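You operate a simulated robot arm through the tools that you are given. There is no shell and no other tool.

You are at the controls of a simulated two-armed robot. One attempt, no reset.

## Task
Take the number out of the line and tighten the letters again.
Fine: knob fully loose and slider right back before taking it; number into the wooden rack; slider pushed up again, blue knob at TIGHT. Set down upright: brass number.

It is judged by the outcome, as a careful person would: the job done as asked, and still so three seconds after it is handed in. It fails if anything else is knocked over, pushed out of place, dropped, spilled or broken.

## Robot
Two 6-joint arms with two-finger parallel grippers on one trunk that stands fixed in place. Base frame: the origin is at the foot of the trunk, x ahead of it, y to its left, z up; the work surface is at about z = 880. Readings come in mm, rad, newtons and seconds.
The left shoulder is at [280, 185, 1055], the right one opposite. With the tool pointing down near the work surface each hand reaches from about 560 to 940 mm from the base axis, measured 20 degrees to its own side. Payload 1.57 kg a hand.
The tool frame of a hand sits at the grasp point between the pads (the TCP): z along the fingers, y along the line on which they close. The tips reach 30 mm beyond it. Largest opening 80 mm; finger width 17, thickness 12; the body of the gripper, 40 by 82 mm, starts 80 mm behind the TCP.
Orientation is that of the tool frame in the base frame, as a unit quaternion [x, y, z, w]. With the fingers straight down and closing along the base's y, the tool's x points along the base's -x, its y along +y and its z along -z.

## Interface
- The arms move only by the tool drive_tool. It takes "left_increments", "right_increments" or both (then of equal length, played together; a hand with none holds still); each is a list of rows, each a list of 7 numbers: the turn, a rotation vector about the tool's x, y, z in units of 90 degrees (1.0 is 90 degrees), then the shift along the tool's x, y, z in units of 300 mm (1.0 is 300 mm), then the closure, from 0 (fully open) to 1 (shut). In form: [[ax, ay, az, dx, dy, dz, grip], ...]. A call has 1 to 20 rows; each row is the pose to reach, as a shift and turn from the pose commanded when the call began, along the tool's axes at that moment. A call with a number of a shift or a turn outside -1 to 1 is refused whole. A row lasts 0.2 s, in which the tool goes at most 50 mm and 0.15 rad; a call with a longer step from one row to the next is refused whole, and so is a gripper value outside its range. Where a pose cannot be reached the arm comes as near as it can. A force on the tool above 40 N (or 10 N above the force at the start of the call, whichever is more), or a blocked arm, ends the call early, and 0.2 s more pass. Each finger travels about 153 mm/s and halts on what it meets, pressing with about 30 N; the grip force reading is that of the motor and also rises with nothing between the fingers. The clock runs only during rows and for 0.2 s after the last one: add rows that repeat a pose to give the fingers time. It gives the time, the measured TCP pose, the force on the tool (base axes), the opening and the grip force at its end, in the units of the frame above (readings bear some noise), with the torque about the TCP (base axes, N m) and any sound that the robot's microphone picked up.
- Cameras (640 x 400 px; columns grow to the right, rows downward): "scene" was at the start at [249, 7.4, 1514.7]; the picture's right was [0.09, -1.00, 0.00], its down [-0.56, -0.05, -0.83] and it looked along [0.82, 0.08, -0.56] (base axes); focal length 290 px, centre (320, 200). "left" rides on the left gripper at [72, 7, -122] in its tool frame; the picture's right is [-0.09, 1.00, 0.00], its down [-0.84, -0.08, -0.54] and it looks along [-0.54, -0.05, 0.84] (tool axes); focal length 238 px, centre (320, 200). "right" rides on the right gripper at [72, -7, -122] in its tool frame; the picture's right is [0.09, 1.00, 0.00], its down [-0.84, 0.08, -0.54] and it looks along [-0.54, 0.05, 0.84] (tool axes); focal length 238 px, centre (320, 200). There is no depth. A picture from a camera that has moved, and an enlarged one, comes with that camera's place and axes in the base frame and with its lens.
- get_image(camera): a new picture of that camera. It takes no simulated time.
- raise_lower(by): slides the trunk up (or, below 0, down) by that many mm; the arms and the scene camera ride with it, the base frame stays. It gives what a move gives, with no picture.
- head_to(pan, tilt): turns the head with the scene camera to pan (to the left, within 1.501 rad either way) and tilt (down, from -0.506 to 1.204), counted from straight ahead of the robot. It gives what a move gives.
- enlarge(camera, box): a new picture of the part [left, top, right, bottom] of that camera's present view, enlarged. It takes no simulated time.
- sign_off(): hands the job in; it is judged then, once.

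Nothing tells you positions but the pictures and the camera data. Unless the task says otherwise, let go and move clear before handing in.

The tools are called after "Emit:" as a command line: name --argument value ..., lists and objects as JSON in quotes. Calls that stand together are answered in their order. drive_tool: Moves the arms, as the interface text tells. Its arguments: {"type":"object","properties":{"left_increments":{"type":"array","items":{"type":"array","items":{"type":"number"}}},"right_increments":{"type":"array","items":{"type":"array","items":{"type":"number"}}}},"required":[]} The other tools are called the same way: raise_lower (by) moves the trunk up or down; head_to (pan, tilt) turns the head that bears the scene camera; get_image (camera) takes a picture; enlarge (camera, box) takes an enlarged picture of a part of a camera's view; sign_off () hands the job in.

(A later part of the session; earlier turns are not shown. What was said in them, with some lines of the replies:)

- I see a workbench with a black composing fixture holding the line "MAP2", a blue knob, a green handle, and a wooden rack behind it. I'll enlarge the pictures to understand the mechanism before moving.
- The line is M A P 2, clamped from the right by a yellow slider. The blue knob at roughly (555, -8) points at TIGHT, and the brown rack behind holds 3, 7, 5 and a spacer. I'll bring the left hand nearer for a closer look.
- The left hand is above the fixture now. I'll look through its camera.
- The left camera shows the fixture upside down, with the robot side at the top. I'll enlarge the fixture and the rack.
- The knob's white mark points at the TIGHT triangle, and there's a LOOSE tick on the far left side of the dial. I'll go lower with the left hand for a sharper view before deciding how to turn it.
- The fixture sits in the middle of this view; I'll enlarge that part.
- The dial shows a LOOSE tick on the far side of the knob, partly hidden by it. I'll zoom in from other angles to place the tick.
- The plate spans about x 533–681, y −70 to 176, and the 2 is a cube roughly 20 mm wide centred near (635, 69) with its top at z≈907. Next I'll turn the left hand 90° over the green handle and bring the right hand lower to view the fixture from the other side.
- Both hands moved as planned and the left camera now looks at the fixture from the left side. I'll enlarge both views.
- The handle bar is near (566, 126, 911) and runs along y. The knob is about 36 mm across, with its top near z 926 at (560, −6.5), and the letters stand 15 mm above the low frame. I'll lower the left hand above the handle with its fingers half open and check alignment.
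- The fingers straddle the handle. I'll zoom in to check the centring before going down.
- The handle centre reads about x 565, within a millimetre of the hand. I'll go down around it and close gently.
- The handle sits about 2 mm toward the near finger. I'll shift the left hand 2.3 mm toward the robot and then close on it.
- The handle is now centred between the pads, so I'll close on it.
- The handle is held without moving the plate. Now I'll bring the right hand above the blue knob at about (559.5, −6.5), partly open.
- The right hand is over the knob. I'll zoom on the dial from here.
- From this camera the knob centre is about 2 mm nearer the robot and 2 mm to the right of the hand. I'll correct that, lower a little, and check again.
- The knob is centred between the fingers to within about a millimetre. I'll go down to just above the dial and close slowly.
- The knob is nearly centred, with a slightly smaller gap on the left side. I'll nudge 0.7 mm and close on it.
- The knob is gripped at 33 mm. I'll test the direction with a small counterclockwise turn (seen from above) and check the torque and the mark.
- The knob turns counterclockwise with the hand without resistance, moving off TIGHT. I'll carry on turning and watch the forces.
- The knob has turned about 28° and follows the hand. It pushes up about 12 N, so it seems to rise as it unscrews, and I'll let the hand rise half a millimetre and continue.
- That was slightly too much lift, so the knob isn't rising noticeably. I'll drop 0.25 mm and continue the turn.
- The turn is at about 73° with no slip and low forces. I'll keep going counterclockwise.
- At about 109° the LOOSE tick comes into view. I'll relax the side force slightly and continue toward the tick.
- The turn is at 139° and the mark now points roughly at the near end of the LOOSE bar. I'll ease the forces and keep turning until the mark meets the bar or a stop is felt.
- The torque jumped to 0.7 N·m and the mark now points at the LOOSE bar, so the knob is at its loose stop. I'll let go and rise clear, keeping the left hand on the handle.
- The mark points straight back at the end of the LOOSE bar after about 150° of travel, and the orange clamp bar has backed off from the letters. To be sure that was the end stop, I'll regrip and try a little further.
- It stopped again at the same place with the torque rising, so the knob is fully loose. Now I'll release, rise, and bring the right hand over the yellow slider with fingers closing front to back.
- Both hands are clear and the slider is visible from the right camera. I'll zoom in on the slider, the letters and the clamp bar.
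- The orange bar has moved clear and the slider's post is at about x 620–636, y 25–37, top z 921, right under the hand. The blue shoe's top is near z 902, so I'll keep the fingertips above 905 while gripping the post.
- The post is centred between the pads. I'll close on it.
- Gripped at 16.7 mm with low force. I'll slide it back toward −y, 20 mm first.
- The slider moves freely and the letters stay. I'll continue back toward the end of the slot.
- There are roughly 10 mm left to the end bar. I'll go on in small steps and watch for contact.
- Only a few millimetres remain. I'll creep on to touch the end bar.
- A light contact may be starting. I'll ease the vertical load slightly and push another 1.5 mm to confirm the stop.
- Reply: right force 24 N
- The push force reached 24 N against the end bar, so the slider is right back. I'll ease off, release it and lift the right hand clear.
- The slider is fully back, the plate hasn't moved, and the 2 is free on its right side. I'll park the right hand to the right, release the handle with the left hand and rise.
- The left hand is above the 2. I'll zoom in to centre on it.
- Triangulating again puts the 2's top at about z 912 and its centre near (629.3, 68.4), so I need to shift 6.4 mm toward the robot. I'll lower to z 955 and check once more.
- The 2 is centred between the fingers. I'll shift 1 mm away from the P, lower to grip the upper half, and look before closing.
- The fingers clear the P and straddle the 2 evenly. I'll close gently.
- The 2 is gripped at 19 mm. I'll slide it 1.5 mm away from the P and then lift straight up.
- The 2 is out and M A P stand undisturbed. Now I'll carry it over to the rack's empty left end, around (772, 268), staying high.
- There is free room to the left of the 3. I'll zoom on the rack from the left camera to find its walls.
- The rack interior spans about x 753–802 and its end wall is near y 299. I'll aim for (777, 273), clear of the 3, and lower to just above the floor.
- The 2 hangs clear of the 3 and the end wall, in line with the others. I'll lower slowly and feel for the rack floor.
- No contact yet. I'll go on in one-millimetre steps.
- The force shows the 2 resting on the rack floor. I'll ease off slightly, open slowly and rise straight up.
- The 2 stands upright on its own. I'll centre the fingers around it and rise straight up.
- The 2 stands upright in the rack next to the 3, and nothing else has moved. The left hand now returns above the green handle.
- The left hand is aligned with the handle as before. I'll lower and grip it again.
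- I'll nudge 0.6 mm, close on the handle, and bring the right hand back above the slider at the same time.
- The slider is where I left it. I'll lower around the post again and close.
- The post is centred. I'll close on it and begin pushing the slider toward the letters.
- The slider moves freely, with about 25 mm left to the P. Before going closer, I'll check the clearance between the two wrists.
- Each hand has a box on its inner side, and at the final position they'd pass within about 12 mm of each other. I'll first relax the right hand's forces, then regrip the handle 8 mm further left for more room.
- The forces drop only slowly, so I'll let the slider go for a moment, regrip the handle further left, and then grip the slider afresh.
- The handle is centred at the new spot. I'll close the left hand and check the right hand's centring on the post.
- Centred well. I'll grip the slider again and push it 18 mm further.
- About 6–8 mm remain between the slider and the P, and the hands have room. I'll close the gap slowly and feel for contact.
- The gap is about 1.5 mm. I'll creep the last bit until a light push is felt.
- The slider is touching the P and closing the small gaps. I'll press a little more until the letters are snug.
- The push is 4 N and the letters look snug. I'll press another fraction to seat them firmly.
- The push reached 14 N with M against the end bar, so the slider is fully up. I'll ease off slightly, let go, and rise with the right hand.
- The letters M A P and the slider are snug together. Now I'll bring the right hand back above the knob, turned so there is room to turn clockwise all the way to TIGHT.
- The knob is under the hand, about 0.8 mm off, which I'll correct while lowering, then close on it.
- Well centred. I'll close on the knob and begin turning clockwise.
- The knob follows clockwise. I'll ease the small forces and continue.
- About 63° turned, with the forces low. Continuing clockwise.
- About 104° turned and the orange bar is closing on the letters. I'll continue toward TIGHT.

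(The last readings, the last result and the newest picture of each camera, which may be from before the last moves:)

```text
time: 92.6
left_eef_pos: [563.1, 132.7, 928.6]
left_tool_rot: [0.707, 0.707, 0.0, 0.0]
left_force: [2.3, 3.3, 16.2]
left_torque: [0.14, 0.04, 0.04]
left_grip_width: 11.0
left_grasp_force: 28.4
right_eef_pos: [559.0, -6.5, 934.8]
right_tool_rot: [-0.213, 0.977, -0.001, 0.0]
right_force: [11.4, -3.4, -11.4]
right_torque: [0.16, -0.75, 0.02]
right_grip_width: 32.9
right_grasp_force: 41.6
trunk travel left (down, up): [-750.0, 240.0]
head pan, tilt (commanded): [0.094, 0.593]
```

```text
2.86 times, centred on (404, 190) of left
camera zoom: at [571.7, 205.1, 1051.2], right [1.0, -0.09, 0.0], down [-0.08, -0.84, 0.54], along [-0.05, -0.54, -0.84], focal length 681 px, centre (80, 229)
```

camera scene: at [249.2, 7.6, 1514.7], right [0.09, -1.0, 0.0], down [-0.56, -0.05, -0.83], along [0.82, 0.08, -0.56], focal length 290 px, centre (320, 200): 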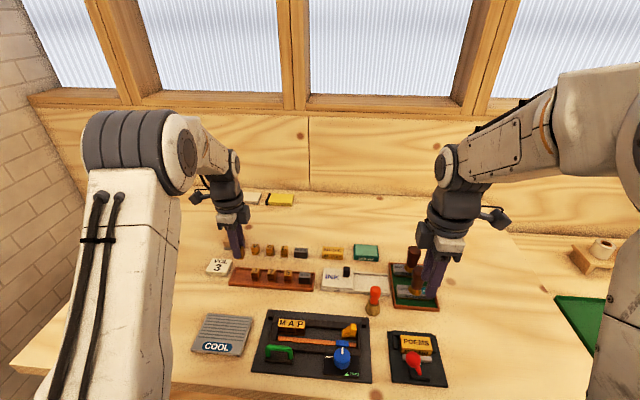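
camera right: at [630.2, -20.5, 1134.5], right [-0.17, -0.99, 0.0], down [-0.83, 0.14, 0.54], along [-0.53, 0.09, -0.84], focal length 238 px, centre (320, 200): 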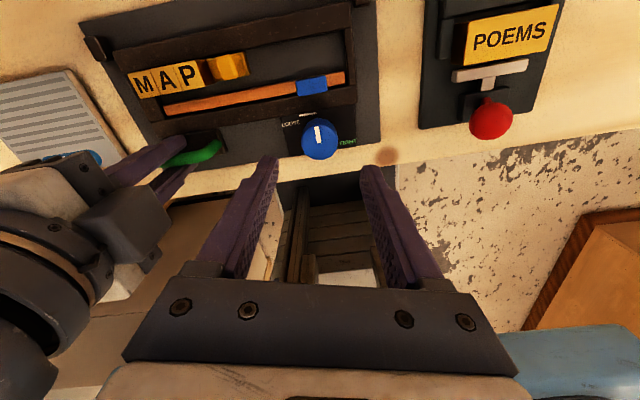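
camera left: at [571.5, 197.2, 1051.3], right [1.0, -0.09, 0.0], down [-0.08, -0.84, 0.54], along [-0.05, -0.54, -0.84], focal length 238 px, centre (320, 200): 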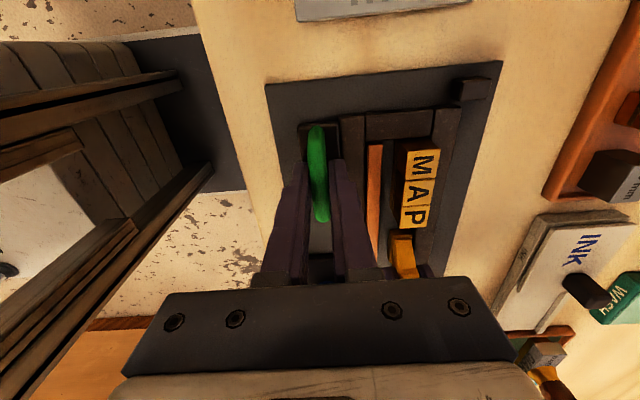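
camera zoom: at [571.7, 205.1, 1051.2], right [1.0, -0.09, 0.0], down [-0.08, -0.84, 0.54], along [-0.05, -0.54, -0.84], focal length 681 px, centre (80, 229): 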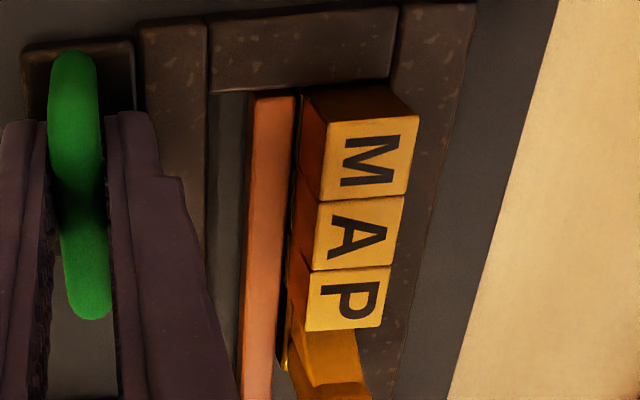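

About 140° turned and the bar is at the letters. I'll relax the forces and go the last bit to the TIGHT stop.

Emit:
drive_tool --right_increments '[[0, 0, 0, -0.0005, -0.0004, 0.0008, 0.8], [0, 0, 0.04, -0.0005, -0.0004, 0.0008, 0.8], [0, 0, 0.08, -0.0005, -0.0004, 0.0008, 0.8], [0, 0, 0.12, -0.0005, -0.0004, 0.0008, 0.8]]'

Emit:
enlarge --camera "right" --box '[240, 100, 400, 200]'

Emit:
enlarge --camera "left" --box '[340, 120, 468, 260]'

```text
time: 93.6
left_eef_pos: [564.4, 133.5, 928.8]
left_tool_rot: [0.707, 0.707, 0.0, -0.001]
left_force: [2.7, 6.1, 14.7]
left_torque: [0.08, -0.04, 0.03]
left_grip_width: 11.1
left_grasp_force: 28.9
right_eef_pos: [558.5, -7.0, 935.5]
right_tool_rot: [-0.12, 0.993, 0.0, 0.0]
right_force: [12.0, -7.4, -6.2]
right_torque: [-0.25, -0.52, 0.63]
right_grip_width: 33.4
right_grasp_force: 41.6
trunk travel left (down, up): [-750.0, 240.0]
head pan, tilt (commanded): [0.094, 0.593]
```

```text
4.00 times, centred on (320, 150) of right
camera zoom: at [490.7, -31.5, 1056.4], right [-0.33, 0.94, 0.0], down [0.79, 0.28, 0.54], along [0.51, 0.18, -0.84], focal length 953 px, centre (320, 400)
```

zoom: 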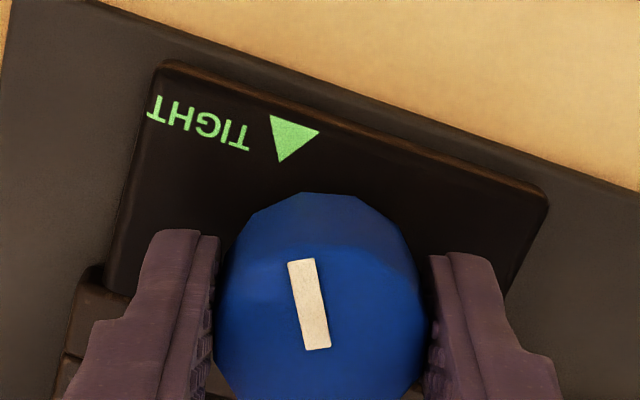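

```text
2.86 times, centred on (404, 190) of left
camera zoom: at [571.7, 205.1, 1051.2], right [1.0, -0.09, 0.0], down [-0.08, -0.84, 0.54], along [-0.05, -0.54, -0.84], focal length 681 px, centre (80, 229)
```

zoom: 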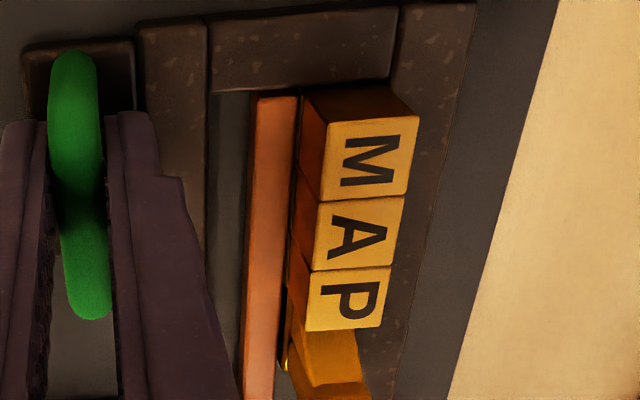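

The torque rose to 0.6 N·m at about 150°, the same travel as when loosening. I'll release the knob, rise, and compare the mark with the TIGHT triangle.

Emit:
drive_tool --right_increments '[[0, 0, 0, 0, 0, 0, 0.55], [0, 0, 0, 0, 0, 0, 0.4], [0, 0, 0, 0, 0, 0, 0.3], [0, 0, 0, 0, 0, -0.1, 0.3], [0, 0, 0, 0, 0, -0.2, 0.3], [0, 0, 0, 0, 0, -0.22, 0.3], [0, 0, 0, 0, 0, -0.22, 0.3]]'

Emit:
enlarge --camera "right" --box '[264, 96, 376, 166]'

Emit:
enlarge --camera "scene" --box '[300, 320, 380, 370]'

Emit:
enlarge --camera "scene" --box '[240, 300, 400, 400]'

```text
time: 95.2
left_eef_pos: [564.6, 133.8, 929.1]
left_tool_rot: [0.707, 0.707, 0.0, 0.0]
left_force: [6.0, 0.7, 3.0]
left_torque: [-0.08, -0.05, -0.06]
left_grip_width: 10.9
left_grasp_force: 28.6
right_eef_pos: [560.1, -7.3, 1002.5]
right_tool_rot: [-0.12, 0.993, 0.0, 0.0]
right_force: [-0.1, 1.1, 0.3]
right_torque: [0.0, 0.03, 0.0]
right_grip_width: 55.9
right_grasp_force: 0.0
trunk travel left (down, up): [-750.0, 240.0]
head pan, tilt (commanded): [0.094, 0.593]
```

```text
5.71 times, centred on (320, 131) of right
camera zoom: at [490.6, -30.9, 1122.7], right [-0.33, 0.95, 0.0], down [0.79, 0.27, 0.54], along [0.51, 0.18, -0.84], focal length 1362 px, centre (320, 594)
```

zoom: 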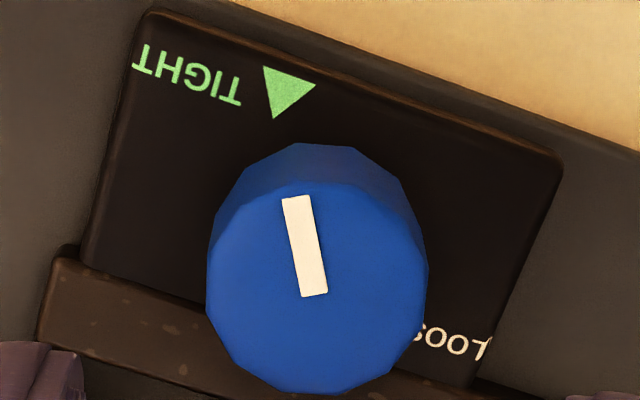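

```text
8.00 times, centred on (340, 345) of scene
camera zoom: at [249.3, 7.4, 1514.7], right [0.09, -1.0, 0.0], down [-0.56, -0.05, -0.83], along [0.82, 0.08, -0.56], focal length 2319 px, centre (160, -960)
```

zoom: 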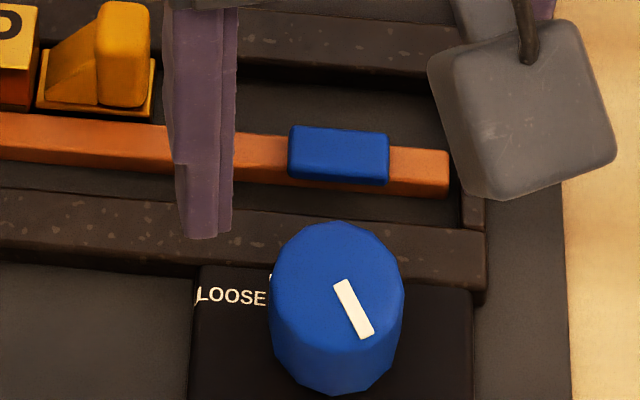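

```text
4.00 times, centred on (320, 350) of scene
camera zoom: at [249.3, 7.4, 1514.7], right [0.09, -1.0, 0.0], down [-0.56, -0.05, -0.83], along [0.82, 0.08, -0.56], focal length 1160 px, centre (320, -400)
```

zoom: 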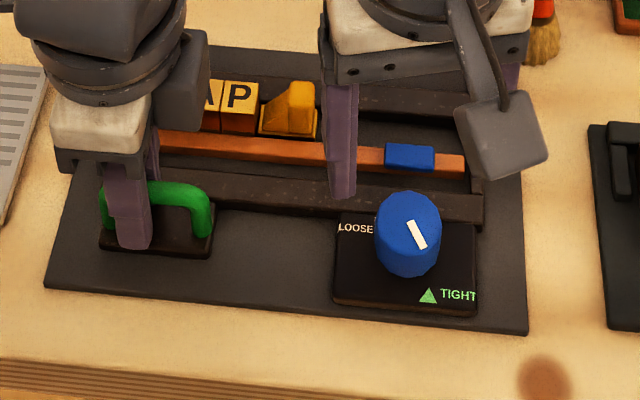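

The mark, the blue shoe and the bar are exactly as in the starting TIGHT picture. Now I'll release the handle and raise both hands clear.

Emit:
drive_tool --left_increments '[[0, 0, 0, 0, 0, 0, 0.87], [0, 0, 0, 0, 0, 0, 0.78], [0, 0, 0, 0, 0, 0, 0.65], [0, 0, 0, 0, 0, -0.03, 0.65], [0, 0, 0, 0, 0, -0.1, 0.65], [0, 0, 0, 0, 0, -0.2, 0.65], [0, 0, 0, 0, 0, -0.32, 0.65], [0, 0, 0, 0, 0, -0.45, 0.65], [0, 0, 0, 0.05, 0, -0.58, 0.65], [0, 0, 0, 0.15, 0, -0.7, 0.65], [0, 0, 0, 0.27, 0, -0.75, 0.65], [0, 0, 0, 0.4, 0, -0.75, 0.65], [0, 0, 0, 0.4, 0, -0.75, 0.65]]' --right_increments '[[0, 0, 0, 0, 0, -0.05, 0.3], [0, 0, 0, 0, 0, -0.12, 0.3], [0, 0, 0, 0, 0, -0.2, 0.3], [0, 0, 0, 0, -0.05, -0.3, 0.3], [0, 0, 0, 0, -0.12, -0.4, 0.3], [0, 0, 0, 0, -0.2, -0.5, 0.3], [0, 0, 0, 0, -0.3, -0.6, 0.3], [0, 0, 0, 0, -0.4, -0.65, 0.3], [0, 0, 0, 0, -0.5, -0.65, 0.3], [0, 0, 0, 0, -0.6, -0.65, 0.3], [0, 0, 0, 0, -0.65, -0.65, 0.3], [0, 0, 0, 0, -0.65, -0.65, 0.3], [0, 0, 0, 0, -0.65, -0.65, 0.3]]'

Emit:
get_image --camera "scene"

Emit:
enlarge --camera "scene" --box '[240, 300, 400, 400]'

Emit:
enlarge --camera "scene" --box '[190, 180, 450, 342]'

Emit:
get_image --camera "left"

Emit:
get_image --camera "right"

```text
time: 98.0
left_eef_pos: [563.6, 254.5, 1153.8]
left_tool_rot: [0.707, 0.707, -0.001, 0.0]
left_force: [1.4, 0.0, 1.9]
left_torque: [-0.03, 0.01, 0.02]
left_grip_width: 27.9
left_grasp_force: 0.0
right_eef_pos: [606.2, -196.1, 1197.8]
right_tool_rot: [-0.12, 0.993, 0.001, -0.001]
right_force: [0.5, -0.5, -0.1]
right_torque: [0.01, 0.01, 0.02]
right_grip_width: 56.1
right_grasp_force: 0.1
trunk travel left (down, up): [-750.0, 240.0]
head pan, tilt (commanded): [0.094, 0.593]
```

```text
taken
camera scene: at [249.1, 7.6, 1514.7], right [0.09, -1.0, 0.0], down [-0.56, -0.05, -0.83], along [0.82, 0.08, -0.56], focal length 290 px, centre (320, 200)
```

scene: 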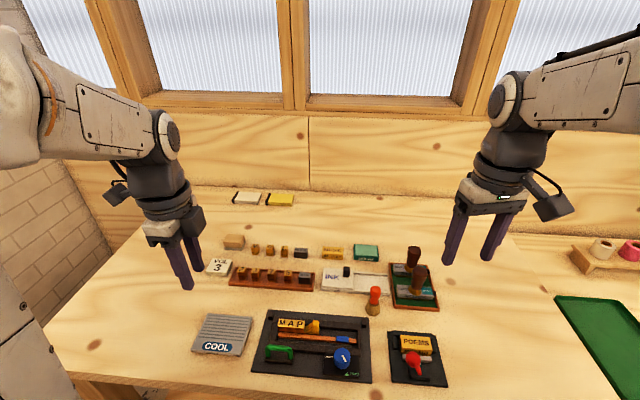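

```text
4.00 times, centred on (320, 350) of scene
camera zoom: at [249.1, 7.6, 1514.7], right [0.09, -1.0, 0.0], down [-0.56, -0.05, -0.83], along [0.82, 0.08, -0.56], focal length 1160 px, centre (320, -400)
```

zoom: 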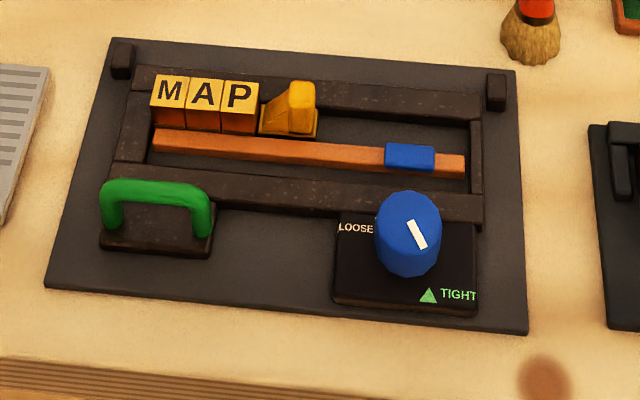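

```text
2.46 times, centred on (320, 261) of scene
camera zoom: at [249.1, 7.6, 1514.7], right [0.09, -1.0, 0.0], down [-0.56, -0.05, -0.83], along [0.82, 0.08, -0.56], focal length 714 px, centre (320, 50)
```

zoom: 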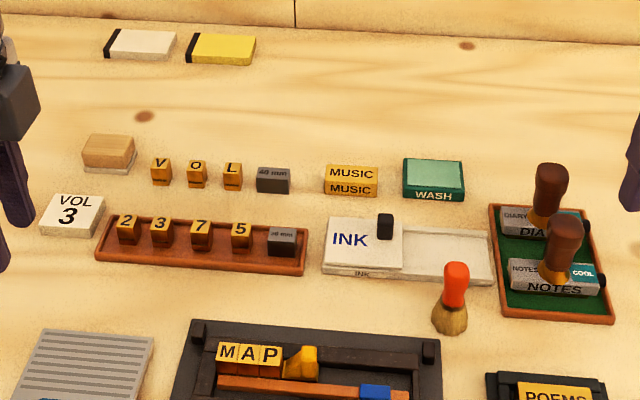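

```text
taken
camera left: at [571.2, 326.2, 1275.6], right [1.0, -0.09, 0.0], down [-0.08, -0.84, 0.54], along [-0.05, -0.54, -0.84], focal length 238 px, centre (320, 200)
```

left: 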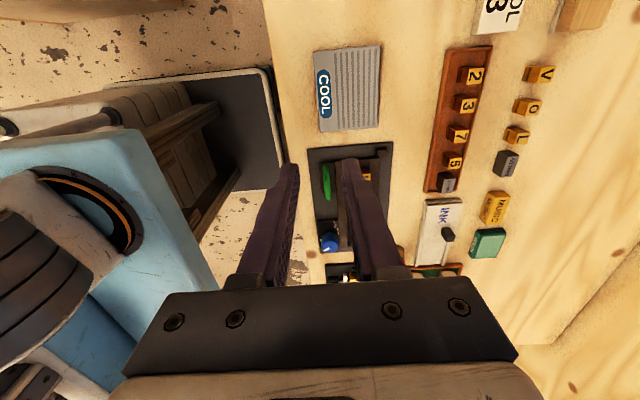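

```text
taken
camera right: at [537.5, -220.8, 1317.6], right [-0.33, 0.95, 0.0], down [0.79, 0.27, 0.54], along [0.51, 0.18, -0.84], focal length 238 px, centre (320, 200)
```

right: 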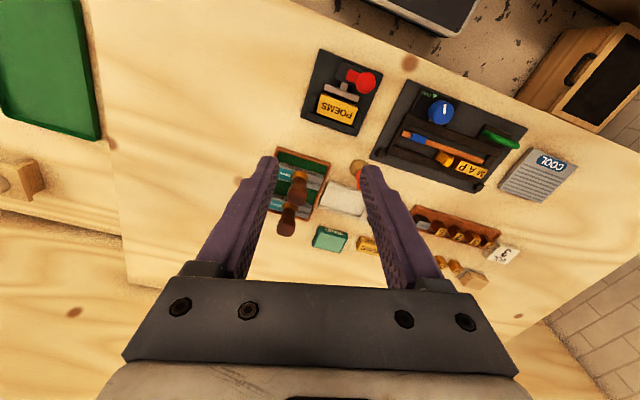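

Everything looks in place. I'll make one last close check of the slider against the P and the knob's mark.

Emit:
enlarge --camera "scene" --box '[272, 312, 328, 347]'

Emit:
enlarge --camera "right" --box '[400, 80, 528, 190]'

Emit:
enlarge --camera "scene" --box '[320, 335, 376, 385]'

Emit:
enlarge --camera "scene" --box '[222, 255, 302, 305]'

```text
11.43 times, centred on (300, 330) of scene
camera zoom: at [249.1, 7.6, 1514.7], right [0.09, -1.0, 0.0], down [-0.56, -0.05, -0.83], along [0.82, 0.08, -0.56], focal length 3313 px, centre (549, -1280)
```

zoom: 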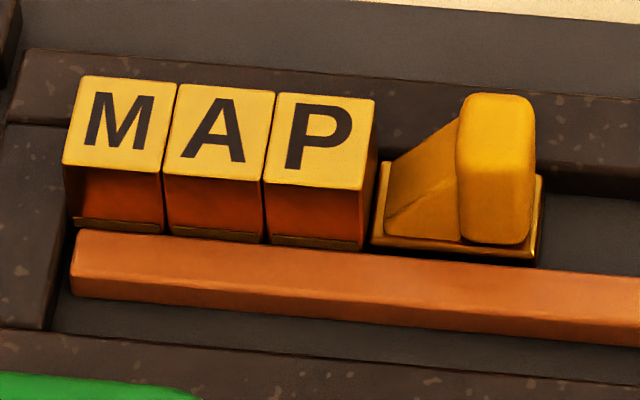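

```text
3.64 times, centred on (464, 135) of right
camera zoom: at [537.5, -220.8, 1317.6], right [-0.33, 0.95, 0.0], down [0.79, 0.27, 0.54], along [0.51, 0.18, -0.84], focal length 867 px, centre (-204, 436)
```

zoom: 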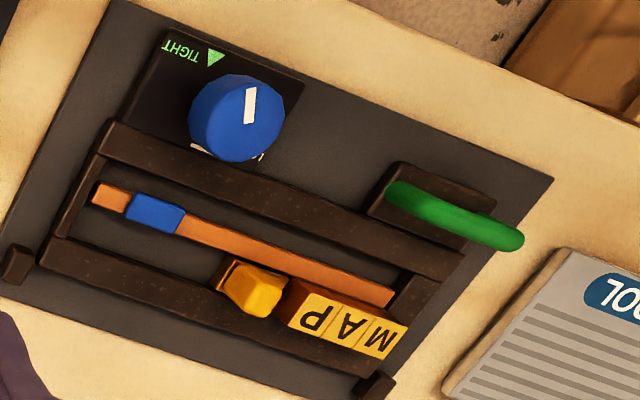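

```text
8.00 times, centred on (348, 360) of scene
camera zoom: at [249.1, 7.6, 1514.7], right [0.09, -1.0, 0.0], down [-0.56, -0.05, -0.83], along [0.82, 0.08, -0.56], focal length 2319 px, centre (96, -1080)
```

zoom: 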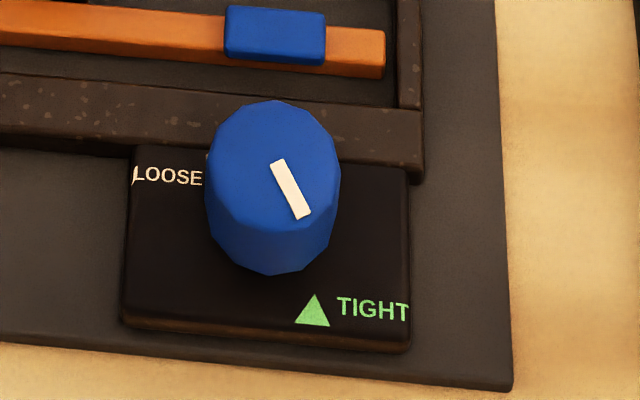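

```text
8.00 times, centred on (262, 280) of scene
camera zoom: at [249.1, 7.6, 1514.7], right [0.09, -1.0, 0.0], down [-0.56, -0.05, -0.83], along [0.82, 0.08, -0.56], focal length 2319 px, centre (784, -440)
```

zoom: 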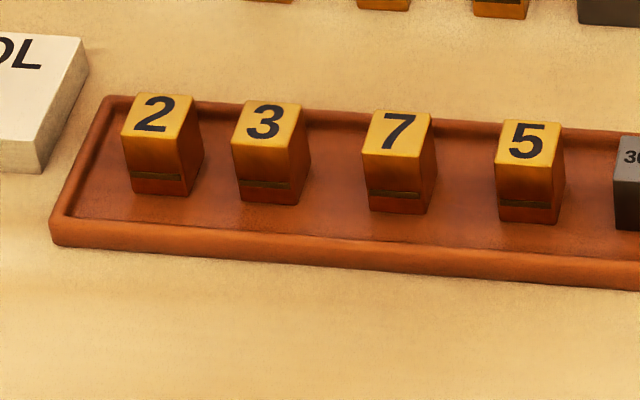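

The line now reads M A P with the slider snug against the P and the knob's mark on TIGHT, as at the start. The 2 stands upright in the wooden rack, nothing else has moved and both hands are clear, so I'm handing in.

Emit:
sign_off

```text
The job is handed in.
```

The 2 is out of the line and standing upright in the wooden rack, to the left of the 3. The letters M A P are tightened again.

- **Loosening:** I turned the blue knob to its end stop at LOOSE. I then slid the slider back until it met the end bar before lifting the 2 out.
- **Tightening:** I pushed the slider up until the letters sat snug against the other end. I then turned the knob back to its TIGHT stop. Its white mark, the blue piece and the orange bar match the picture from the start.
- **Everything else:** The last pictures show nothing else knocked over or out of place. Both hands had let go and were clear before I handed in.
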